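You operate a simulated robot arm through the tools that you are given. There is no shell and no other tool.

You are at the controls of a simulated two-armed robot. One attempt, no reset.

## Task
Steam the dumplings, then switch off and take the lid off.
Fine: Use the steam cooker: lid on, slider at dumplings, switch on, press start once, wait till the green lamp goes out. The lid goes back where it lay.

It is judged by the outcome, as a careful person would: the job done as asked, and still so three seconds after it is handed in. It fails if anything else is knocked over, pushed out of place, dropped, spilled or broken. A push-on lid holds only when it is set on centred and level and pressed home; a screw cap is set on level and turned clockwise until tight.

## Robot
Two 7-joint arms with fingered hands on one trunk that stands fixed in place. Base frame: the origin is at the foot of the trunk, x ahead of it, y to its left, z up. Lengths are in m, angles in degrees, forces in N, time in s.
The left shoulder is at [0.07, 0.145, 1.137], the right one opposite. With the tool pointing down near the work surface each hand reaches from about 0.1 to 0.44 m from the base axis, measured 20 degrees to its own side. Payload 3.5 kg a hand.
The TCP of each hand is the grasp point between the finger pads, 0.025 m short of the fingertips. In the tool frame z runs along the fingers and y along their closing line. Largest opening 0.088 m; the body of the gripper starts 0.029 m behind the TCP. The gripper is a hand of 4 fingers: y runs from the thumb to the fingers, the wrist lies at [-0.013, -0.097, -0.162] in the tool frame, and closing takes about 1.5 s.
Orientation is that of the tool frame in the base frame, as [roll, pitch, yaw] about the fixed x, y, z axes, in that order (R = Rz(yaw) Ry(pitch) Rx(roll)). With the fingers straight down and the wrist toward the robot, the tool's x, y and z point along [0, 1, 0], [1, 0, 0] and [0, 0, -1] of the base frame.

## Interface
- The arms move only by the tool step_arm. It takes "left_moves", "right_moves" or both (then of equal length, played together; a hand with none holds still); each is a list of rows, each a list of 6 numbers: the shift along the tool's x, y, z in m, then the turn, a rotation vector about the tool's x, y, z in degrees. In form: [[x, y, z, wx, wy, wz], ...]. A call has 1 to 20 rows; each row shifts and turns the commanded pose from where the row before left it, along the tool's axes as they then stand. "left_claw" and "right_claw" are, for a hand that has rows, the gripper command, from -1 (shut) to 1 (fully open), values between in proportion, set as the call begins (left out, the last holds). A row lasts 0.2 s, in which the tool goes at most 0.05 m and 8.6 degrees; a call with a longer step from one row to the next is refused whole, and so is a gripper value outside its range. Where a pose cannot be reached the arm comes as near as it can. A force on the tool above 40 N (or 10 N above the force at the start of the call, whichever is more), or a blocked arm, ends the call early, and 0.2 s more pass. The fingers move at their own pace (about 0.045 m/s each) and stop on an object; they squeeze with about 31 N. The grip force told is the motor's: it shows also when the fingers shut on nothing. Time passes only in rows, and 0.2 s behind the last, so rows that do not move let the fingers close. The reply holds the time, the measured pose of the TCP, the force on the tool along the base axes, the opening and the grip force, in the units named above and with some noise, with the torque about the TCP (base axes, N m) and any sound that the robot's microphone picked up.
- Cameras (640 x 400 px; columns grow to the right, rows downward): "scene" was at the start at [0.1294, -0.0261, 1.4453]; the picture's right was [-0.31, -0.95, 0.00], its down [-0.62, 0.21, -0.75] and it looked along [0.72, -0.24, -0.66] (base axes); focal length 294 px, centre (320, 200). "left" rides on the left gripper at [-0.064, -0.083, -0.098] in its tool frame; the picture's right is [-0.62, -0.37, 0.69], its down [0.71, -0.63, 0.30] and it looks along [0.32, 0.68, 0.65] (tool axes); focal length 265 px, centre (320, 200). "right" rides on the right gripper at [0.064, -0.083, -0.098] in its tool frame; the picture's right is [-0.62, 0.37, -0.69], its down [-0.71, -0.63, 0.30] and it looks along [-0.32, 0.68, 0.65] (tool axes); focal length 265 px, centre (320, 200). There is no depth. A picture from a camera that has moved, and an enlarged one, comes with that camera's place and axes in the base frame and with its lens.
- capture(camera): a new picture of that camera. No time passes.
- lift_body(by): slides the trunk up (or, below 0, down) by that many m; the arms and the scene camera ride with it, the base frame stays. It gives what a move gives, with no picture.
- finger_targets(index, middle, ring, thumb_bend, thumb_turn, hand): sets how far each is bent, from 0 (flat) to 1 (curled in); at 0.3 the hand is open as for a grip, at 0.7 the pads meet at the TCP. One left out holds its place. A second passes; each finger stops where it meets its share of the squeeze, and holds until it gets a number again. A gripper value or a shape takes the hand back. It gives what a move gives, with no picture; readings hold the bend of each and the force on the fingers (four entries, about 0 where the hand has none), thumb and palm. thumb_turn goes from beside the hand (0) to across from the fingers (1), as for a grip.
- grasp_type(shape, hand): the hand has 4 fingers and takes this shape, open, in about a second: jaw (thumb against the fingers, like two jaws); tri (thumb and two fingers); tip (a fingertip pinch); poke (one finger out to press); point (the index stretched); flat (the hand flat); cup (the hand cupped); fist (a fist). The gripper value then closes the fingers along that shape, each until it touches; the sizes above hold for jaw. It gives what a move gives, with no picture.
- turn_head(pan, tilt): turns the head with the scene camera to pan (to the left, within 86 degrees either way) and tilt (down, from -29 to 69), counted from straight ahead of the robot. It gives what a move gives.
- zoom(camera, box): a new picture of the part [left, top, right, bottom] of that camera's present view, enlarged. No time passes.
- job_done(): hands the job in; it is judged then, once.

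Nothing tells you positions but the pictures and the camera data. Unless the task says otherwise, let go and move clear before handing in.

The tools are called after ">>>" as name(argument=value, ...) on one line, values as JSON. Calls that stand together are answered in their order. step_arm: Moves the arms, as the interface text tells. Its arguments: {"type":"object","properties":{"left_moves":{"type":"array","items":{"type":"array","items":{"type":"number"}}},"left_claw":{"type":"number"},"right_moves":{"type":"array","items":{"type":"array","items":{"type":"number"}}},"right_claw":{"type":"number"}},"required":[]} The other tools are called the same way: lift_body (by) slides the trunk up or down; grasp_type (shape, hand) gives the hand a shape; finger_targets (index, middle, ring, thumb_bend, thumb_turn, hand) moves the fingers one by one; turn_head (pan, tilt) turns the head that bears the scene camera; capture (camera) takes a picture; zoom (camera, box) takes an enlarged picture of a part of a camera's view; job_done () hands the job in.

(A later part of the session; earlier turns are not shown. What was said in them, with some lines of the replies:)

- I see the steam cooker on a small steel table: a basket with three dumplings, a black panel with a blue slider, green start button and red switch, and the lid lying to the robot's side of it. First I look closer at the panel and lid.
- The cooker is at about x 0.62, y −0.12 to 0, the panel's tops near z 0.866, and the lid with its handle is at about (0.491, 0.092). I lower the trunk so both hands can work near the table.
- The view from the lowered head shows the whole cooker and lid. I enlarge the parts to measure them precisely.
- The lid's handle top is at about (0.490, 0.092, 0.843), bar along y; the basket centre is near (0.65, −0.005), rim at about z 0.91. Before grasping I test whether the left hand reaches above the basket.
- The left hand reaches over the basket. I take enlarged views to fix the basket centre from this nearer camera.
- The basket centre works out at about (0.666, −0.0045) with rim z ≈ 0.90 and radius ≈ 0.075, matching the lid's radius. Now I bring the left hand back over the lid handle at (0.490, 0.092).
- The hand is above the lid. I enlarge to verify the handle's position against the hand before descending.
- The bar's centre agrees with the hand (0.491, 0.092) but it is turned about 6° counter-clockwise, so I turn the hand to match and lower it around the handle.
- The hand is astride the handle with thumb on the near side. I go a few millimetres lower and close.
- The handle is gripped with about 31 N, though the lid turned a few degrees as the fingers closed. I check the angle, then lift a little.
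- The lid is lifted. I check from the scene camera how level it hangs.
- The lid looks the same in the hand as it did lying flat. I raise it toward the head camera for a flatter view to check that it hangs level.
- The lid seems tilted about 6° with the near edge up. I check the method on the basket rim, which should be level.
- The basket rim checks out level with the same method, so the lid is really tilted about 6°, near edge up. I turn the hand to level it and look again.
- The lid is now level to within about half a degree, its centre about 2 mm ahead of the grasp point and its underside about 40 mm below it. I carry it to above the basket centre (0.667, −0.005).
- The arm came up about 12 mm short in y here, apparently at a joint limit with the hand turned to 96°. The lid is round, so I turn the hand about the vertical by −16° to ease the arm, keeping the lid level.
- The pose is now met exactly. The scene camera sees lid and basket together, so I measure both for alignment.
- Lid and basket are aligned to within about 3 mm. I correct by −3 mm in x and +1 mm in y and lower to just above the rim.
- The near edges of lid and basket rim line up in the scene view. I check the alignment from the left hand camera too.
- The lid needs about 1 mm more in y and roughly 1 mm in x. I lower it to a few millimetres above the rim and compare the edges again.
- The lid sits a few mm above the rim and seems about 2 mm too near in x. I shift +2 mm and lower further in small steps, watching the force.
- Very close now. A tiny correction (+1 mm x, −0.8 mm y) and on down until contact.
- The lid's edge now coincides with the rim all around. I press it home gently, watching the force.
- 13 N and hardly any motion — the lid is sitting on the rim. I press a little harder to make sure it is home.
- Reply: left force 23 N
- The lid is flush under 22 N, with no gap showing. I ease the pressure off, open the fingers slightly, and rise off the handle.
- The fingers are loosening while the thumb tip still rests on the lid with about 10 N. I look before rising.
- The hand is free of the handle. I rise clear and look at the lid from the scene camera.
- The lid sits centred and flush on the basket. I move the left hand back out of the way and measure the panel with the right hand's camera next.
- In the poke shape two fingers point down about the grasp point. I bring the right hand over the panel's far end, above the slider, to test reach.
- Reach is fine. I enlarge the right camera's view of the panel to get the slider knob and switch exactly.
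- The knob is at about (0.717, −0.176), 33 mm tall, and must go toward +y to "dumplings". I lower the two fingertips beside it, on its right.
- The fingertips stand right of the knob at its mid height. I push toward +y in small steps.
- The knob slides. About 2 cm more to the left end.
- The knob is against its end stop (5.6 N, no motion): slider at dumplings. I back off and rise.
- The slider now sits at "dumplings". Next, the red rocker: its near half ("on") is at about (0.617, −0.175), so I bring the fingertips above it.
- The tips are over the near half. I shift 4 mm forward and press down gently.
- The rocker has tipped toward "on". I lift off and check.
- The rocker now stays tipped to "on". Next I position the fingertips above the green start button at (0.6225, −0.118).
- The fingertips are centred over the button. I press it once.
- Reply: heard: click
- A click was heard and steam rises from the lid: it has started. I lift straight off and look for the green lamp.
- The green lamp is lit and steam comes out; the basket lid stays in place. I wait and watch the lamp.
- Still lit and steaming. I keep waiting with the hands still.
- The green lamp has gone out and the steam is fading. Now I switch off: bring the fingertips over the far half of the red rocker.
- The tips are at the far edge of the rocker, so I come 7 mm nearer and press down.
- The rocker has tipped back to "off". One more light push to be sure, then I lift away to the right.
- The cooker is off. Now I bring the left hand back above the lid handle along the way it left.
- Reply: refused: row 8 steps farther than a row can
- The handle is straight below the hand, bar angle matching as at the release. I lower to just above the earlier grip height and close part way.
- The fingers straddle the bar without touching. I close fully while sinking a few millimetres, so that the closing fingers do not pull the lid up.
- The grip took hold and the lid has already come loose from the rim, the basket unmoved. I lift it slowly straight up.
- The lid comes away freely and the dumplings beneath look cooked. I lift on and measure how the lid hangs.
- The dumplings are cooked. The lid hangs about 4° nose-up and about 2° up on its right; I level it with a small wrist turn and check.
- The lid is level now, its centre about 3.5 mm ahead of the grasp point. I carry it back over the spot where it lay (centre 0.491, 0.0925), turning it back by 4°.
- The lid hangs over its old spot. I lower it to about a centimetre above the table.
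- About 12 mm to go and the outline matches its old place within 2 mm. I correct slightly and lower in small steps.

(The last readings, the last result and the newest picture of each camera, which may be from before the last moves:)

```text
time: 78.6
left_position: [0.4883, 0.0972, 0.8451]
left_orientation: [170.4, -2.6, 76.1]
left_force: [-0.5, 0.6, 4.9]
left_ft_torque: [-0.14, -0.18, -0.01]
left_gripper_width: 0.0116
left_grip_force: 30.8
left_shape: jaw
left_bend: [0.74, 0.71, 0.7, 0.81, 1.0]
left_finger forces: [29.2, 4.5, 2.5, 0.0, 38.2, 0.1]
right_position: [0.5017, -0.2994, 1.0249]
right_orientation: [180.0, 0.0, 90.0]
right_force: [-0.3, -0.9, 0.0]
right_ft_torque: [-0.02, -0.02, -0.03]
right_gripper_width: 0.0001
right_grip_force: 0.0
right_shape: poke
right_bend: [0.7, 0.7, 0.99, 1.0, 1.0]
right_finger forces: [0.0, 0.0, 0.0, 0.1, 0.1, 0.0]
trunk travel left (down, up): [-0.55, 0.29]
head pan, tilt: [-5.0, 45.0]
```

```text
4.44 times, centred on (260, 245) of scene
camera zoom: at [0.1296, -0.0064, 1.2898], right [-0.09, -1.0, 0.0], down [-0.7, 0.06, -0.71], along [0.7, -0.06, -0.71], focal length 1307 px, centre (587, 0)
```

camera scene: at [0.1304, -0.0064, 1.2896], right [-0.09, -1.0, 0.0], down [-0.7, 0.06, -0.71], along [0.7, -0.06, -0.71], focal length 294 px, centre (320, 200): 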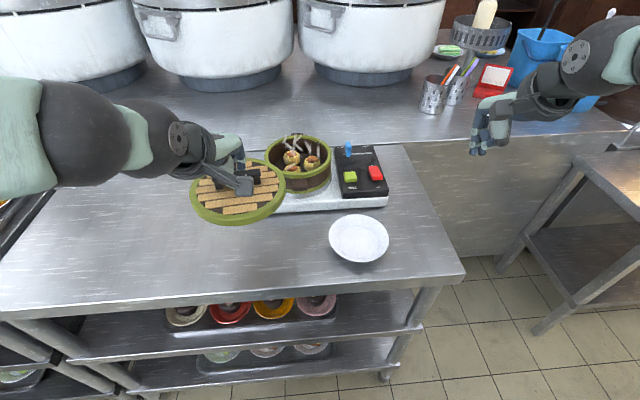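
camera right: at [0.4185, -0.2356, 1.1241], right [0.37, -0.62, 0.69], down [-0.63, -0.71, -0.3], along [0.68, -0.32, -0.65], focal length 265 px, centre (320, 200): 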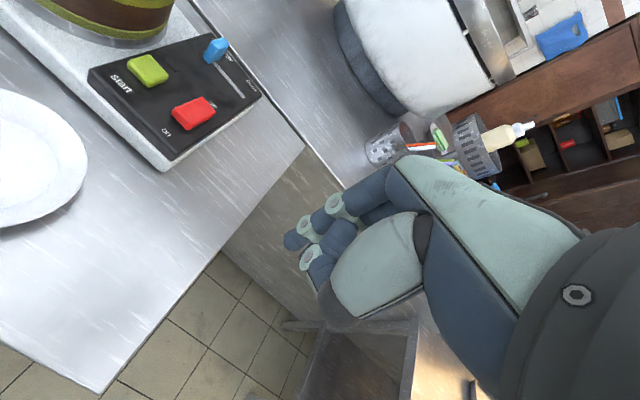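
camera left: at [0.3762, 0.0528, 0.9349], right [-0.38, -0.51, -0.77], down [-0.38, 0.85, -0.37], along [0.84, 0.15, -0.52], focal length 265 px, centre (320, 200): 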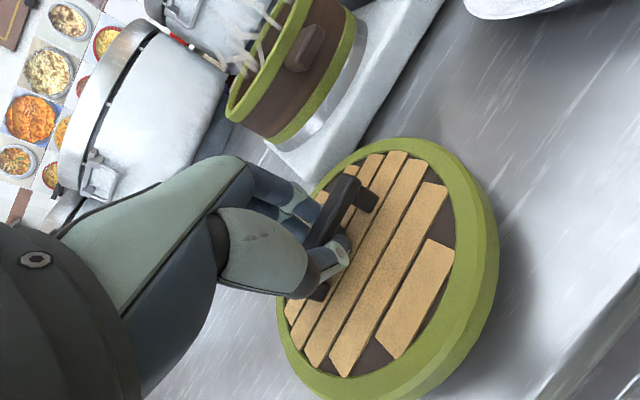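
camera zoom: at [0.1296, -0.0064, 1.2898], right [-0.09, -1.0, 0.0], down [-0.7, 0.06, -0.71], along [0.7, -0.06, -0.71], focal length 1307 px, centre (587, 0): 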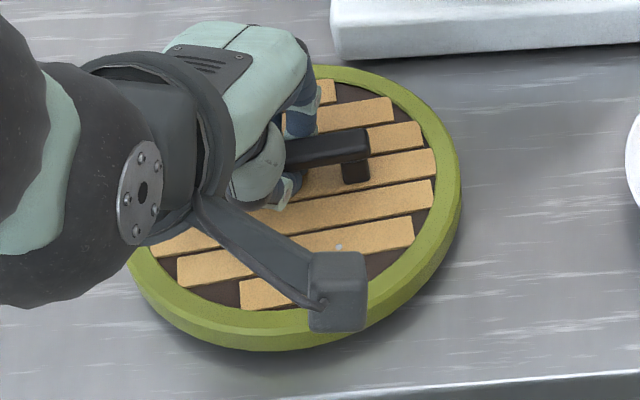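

First contact at the far-right edge with 5 N. I rock the lid about 1° so it lies flat before letting go.

>>> step_arm(left_moves=[[0, 0, 0, -1.21, -0.71, -0.178], [0, 0, 0, 0, 0, 0]])

>>> zoom(camera="scene", box=[200, 200, 320, 290])

>>> capture(camera="left")

```text
time: 79.2
left_position: [0.4877, 0.0957, 0.8434]
left_orientation: [169.3, -2.0, 76.1]
left_force: [-0.9, 0.5, 1.2]
left_ft_torque: [-0.09, -0.02, 0.02]
left_gripper_width: 0.0115
left_grip_force: 31.1
left_shape: jaw
left_bend: [0.74, 0.71, 0.7, 0.81, 1.0]
left_finger forces: [24.4, 5.8, 2.4, 0.1, 35.7, 0.1]
right_position: [0.5032, -0.2989, 1.0251]
right_orientation: [-180.0, 0.0, 90.0]
right_force: [0.3, 0.0, 0.4]
right_ft_torque: [-0.03, 0.03, 0.01]
right_gripper_width: 0.0001
right_grip_force: 0.0
right_shape: poke
right_bend: [0.7, 0.7, 0.99, 1.0, 1.0]
right_finger forces: [0.0, 0.0, 0.0, 0.1, 0.1, 0.0]
trunk travel left (down, up): [-0.55, 0.29]
head pan, tilt: [-5.0, 45.0]
```

```text
4.44 times, centred on (260, 245) of scene
camera zoom: at [0.1299, -0.0066, 1.2896], right [-0.09, -1.0, 0.0], down [-0.7, 0.06, -0.71], along [0.7, -0.06, -0.71], focal length 1307 px, centre (587, 0)
```

zoom: 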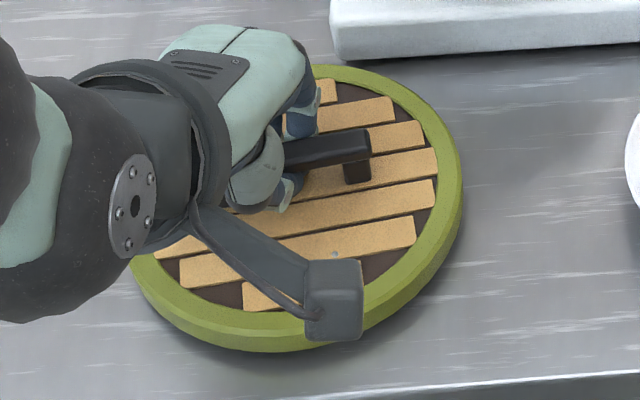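

```text
taken
camera left: at [0.3752, 0.0561, 0.9233], right [-0.37, -0.52, -0.77], down [-0.37, 0.84, -0.39], along [0.85, 0.14, -0.5], focal length 265 px, centre (320, 200)
```

left: 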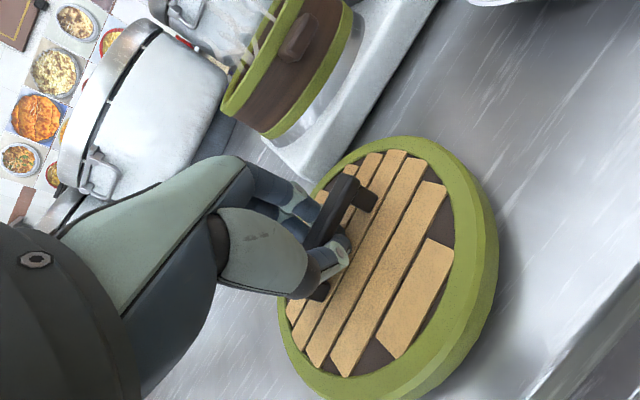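

The outline is within about 1–2 mm of the original. A final 1 mm toward me and down, then I begin to open the fingers slightly.

>>> step_arm(left_moves=[[-0.0003, -0.0011, 0.0008, 0, 0, 0], [0, 0, 0, 0, 0, 0]])

>>> step_arm(left_moves=[[0, 0.0002, -0.001, 0, 0, 0], [0, 0.0002, -0.001, 0, 0, 0]], left_claw=-0.5)

>>> zoom(camera="scene", box=[200, 200, 320, 290])

>>> zoom(camera="left", box=[230, 140, 430, 320])

```text
time: 79.8
left_position: [0.489, 0.0958, 0.8444]
left_orientation: [169.1, -1.8, 76.2]
left_force: [1.3, 1.2, 6.4]
left_ft_torque: [-0.1, -0.13, 0.01]
left_gripper_width: 0.0115
left_grip_force: 31.2
left_shape: jaw
left_bend: [0.74, 0.71, 0.7, 0.81, 1.0]
left_finger forces: [30.0, 5.5, 2.3, 0.1, 36.4, 0.0]
right_position: [0.5026, -0.2989, 1.0245]
right_orientation: [-179.9, 0.1, 90.0]
right_force: [-0.1, -0.4, 0.2]
right_ft_torque: [0.0, 0.04, 0.03]
right_gripper_width: 0.0
right_grip_force: 0.0
right_shape: poke
right_bend: [0.7, 0.7, 0.99, 1.0, 1.0]
right_finger forces: [0.0, 0.0, 0.1, 0.0, 0.0, 0.0]
trunk travel left (down, up): [-0.55, 0.29]
head pan, tilt: [-5.0, 45.0]
```

```text
time: 80.4
left_position: [0.4873, 0.0968, 0.8468]
left_orientation: [169.0, -1.8, 76.2]
left_force: [2.4, -1.6, 8.5]
left_ft_torque: [-0.06, -0.05, 0.0]
left_gripper_width: 0.022
left_grip_force: 0.0
left_shape: jaw
left_bend: [0.74, 0.56, 0.54, 0.81, 1.0]
left_finger forces: [0.0, 0.0, 0.0, 0.0, 11.4, 0.1]
right_position: [0.5033, -0.3006, 1.025]
right_orientation: [179.9, 0.0, 90.0]
right_force: [-0.7, -0.1, 0.8]
right_ft_torque: [-0.01, 0.02, -0.03]
right_gripper_width: 0.0
right_grip_force: 0.1
right_shape: poke
right_bend: [0.7, 0.7, 0.99, 1.0, 1.0]
right_finger forces: [0.0, 0.0, 0.1, 0.0, 0.0, 0.1]
trunk travel left (down, up): [-0.55, 0.29]
head pan, tilt: [-5.0, 45.0]
```

```text
4.44 times, centred on (260, 245) of scene
camera zoom: at [0.1293, -0.0073, 1.2898], right [-0.09, -1.0, 0.0], down [-0.7, 0.06, -0.71], along [0.7, -0.06, -0.71], focal length 1307 px, centre (587, 0)
```

zoom: 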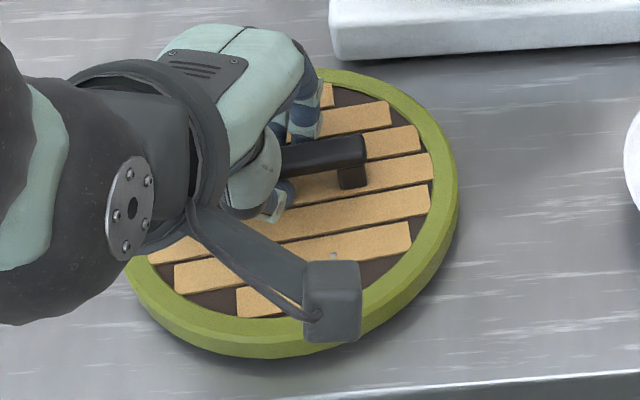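

```text
2.22 times, centred on (330, 230) of left
camera zoom: at [0.3737, 0.0558, 0.9249], right [-0.37, -0.52, -0.77], down [-0.37, 0.84, -0.39], along [0.85, 0.14, -0.5], focal length 590 px, centre (298, 133)
```

zoom: 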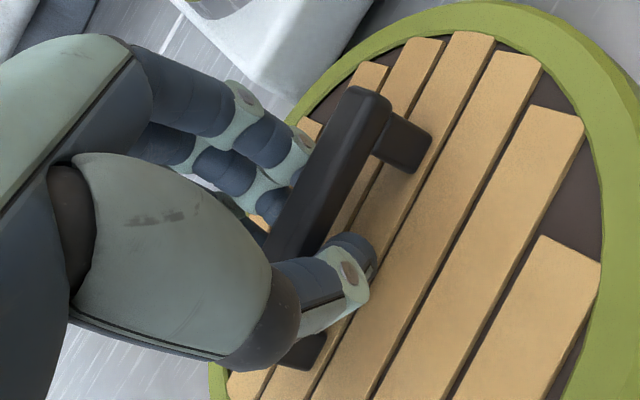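

The lid lies flat within about 2 mm of where it was. I keep opening while rising in small steps.

>>> step_arm(left_moves=[[0, 0.0004, -0.002, 0, 0, 0], [0, 0.0004, -0.002, 0, 0, 0]], left_claw=-0.35)

>>> step_arm(left_moves=[[0, 0.0005, -0.003, 0, 0, 0], [0, 0.0005, -0.003, 0, 0, 0], [0, 0, 0, 0, 0, 0]], left_claw=0.3)

>>> zoom(camera="scene", box=[200, 200, 320, 290])

>>> zoom(camera="left", box=[230, 140, 430, 320])

```text
time: 81.0
left_position: [0.4881, 0.0963, 0.8506]
left_orientation: [169.4, -2.0, 76.1]
left_force: [1.7, -0.5, 5.9]
left_ft_torque: [0.0, 0.02, 0.02]
left_gripper_width: 0.0278
left_grip_force: 0.0
left_shape: jaw
left_bend: [0.74, 0.52, 0.5, 0.77, 1.0]
left_finger forces: [0.0, 0.0, 0.0, 0.0, 5.1, 0.0]
right_position: [0.5036, -0.2998, 1.0243]
right_orientation: [-180.0, 0.0, 90.0]
right_force: [-0.8, -0.1, 0.3]
right_ft_torque: [-0.02, -0.01, 0.02]
right_gripper_width: 0.0
right_grip_force: 0.1
right_shape: poke
right_bend: [0.7, 0.7, 0.99, 1.0, 1.0]
right_finger forces: [0.0, 0.1, 0.1, 0.0, 0.0, 0.1]
trunk travel left (down, up): [-0.55, 0.29]
head pan, tilt: [-5.0, 45.0]
```

```text
time: 81.8
left_position: [0.4874, 0.0966, 0.8549]
left_orientation: [169.4, -1.9, 76.2]
left_force: [-0.5, 0.7, 0.1]
left_ft_torque: [0.02, -0.04, -0.03]
left_gripper_width: 0.0567
left_grip_force: 0.1
left_shape: jaw
left_bend: [0.28, 0.39, 0.36, 0.62, 1.0]
left_finger forces: [0.0, 0.1, 0.0, 0.1, 0.1, 0.1]
right_position: [0.5027, -0.299, 1.0251]
right_orientation: [179.9, 0.0, 90.0]
right_force: [0.1, -0.1, -0.5]
right_ft_torque: [0.03, 0.03, 0.01]
right_gripper_width: 0.0
right_grip_force: 0.1
right_shape: poke
right_bend: [0.7, 0.7, 0.99, 1.0, 1.0]
right_finger forces: [0.1, 0.0, 0.0, 0.0, 0.0, 0.0]
trunk travel left (down, up): [-0.55, 0.29]
head pan, tilt: [-5.0, 45.0]
```

```text
4.44 times, centred on (260, 245) of scene
camera zoom: at [0.1303, -0.0066, 1.2895], right [-0.09, -1.0, 0.0], down [-0.7, 0.06, -0.71], along [0.7, -0.06, -0.71], focal length 1307 px, centre (587, 0)
```

zoom: 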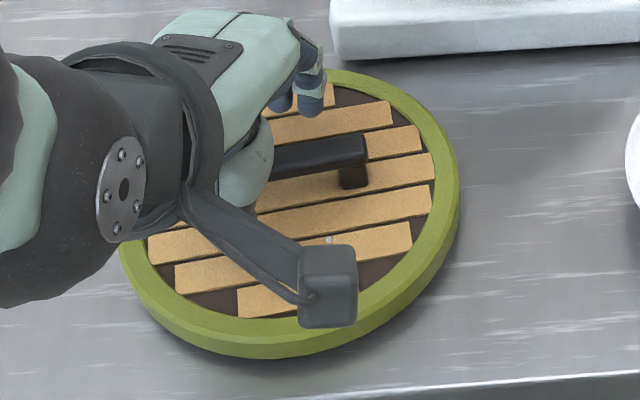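

```text
2.22 times, centred on (330, 230) of left
camera zoom: at [0.3739, 0.0565, 0.9336], right [-0.37, -0.52, -0.77], down [-0.37, 0.84, -0.39], along [0.85, 0.14, -0.51], focal length 590 px, centre (298, 133)
```

zoom: 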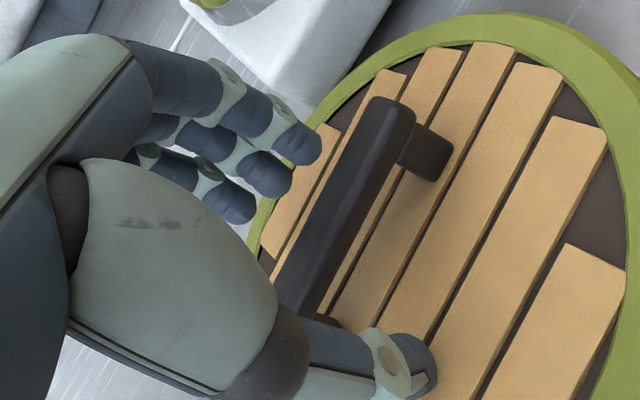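

The hand is free. I open fully and rise straight up, then move clear.

>>> step_arm(left_moves=[[0.0005, 0.0017, -0.0098, 0, 0, 0], [0.0014, 0.005, -0.0295, 0, 0, 0], [0.0014, 0.005, -0.0295, 0, 0, 0], [0.0014, 0.005, -0.0295, 0, 0, 0], [0.0014, 0.005, -0.0295, 0, 0, 0], [0.0014, 0.005, -0.0295, 0, 0, 0], [0.02, -0.03, 0, 0, 0, 0], [0.03, -0.03, 0, 0, 0, 0], [0, 0, 0, 0, 0, 0]], left_claw=1)

>>> capture(camera="scene")

>>> zoom(camera="scene", box=[200, 200, 320, 290])

>>> zoom(camera="scene", box=[250, 120, 400, 220])

```text
time: 83.8
left_position: [0.4418, 0.1622, 1.0077]
left_orientation: [169.3, -2.0, 76.1]
left_force: [0.4, -0.3, -0.1]
left_ft_torque: [0.03, 0.01, 0.01]
left_gripper_width: 0.0877
left_grip_force: 0.0
left_shape: jaw
left_bend: [0.3, 0.3, 0.3, 0.3, 0.98]
left_finger forces: [0.0, 0.0, 0.1, 0.1, 0.0, 0.0]
right_position: [0.5034, -0.3014, 1.0233]
right_orientation: [180.0, -0.2, 90.0]
right_force: [0.4, 0.6, 0.1]
right_ft_torque: [-0.01, 0.01, -0.01]
right_gripper_width: 0.0001
right_grip_force: 0.0
right_shape: poke
right_bend: [0.7, 0.7, 0.99, 1.0, 1.0]
right_finger forces: [0.0, 0.0, 0.0, 0.1, 0.0, 0.0]
trunk travel left (down, up): [-0.55, 0.29]
head pan, tilt: [-5.0, 45.0]
```

```text
taken
camera scene: at [0.1306, -0.0086, 1.2896], right [-0.09, -1.0, 0.0], down [-0.7, 0.06, -0.71], along [0.7, -0.06, -0.71], focal length 294 px, centre (320, 200)
```

scene: 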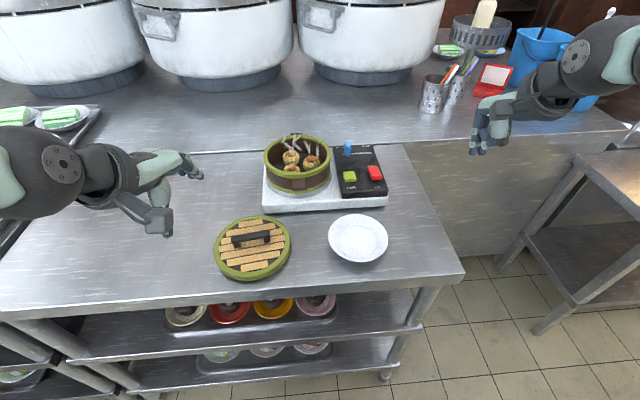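

```text
4.44 times, centred on (260, 245) of scene
camera zoom: at [0.1306, -0.0086, 1.2896], right [-0.09, -1.0, 0.0], down [-0.7, 0.06, -0.71], along [0.7, -0.06, -0.71], focal length 1307 px, centre (587, 0)
```

zoom: 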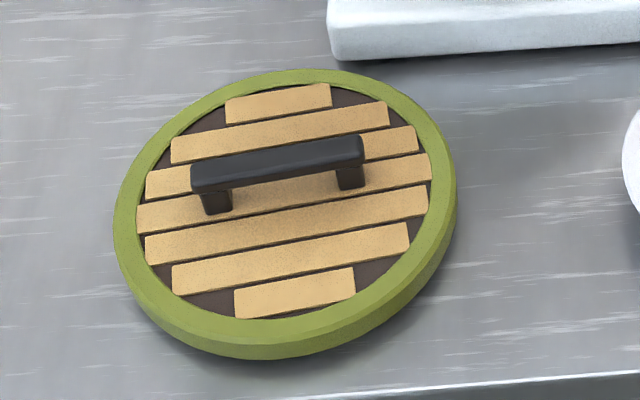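

```text
4.00 times, centred on (325, 170) of scene
camera zoom: at [0.1306, -0.0086, 1.2896], right [-0.09, -1.0, 0.0], down [-0.7, 0.06, -0.71], along [0.7, -0.06, -0.71], focal length 1176 px, centre (300, 320)
```

zoom: 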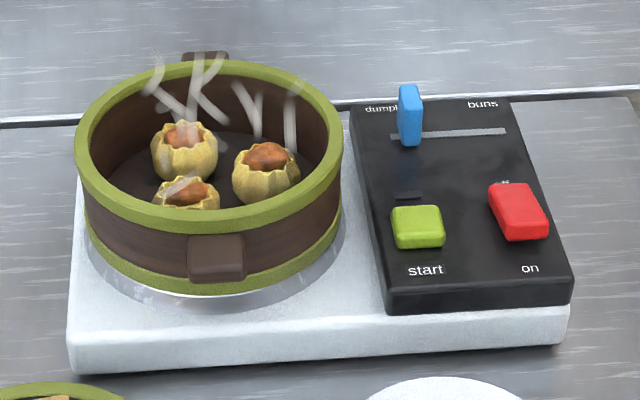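

The lid lies back within about 2 mm of where it was and the cooker has not moved. The dumplings are steamed with the lamp out, the rocker is on "off", and both hands are empty and clear, so I hand the job in.

>>> job_done()

```text
The job is handed in.
```

The dumplings are steamed, the cooker is off, and the lid is back where it lay on the table, within about 2 mm.

- **Steaming:** I set the lid on centred and level and pressed it home. Then I moved the slider to dumplings, switched on and pressed start once. The green lamp lit and steam rose, and the lamp went out by itself about 10 seconds later.
- **Afterwards:** I switched off, lifted the lid and carried it back. The last pictures show the dumplings cooked in the basket, the lamp out and the switch at off. The basket and cooker have not moved, and nothing was knocked over or spilled.

The slider is still at dumplings. Both hands are empty and clear of the table.
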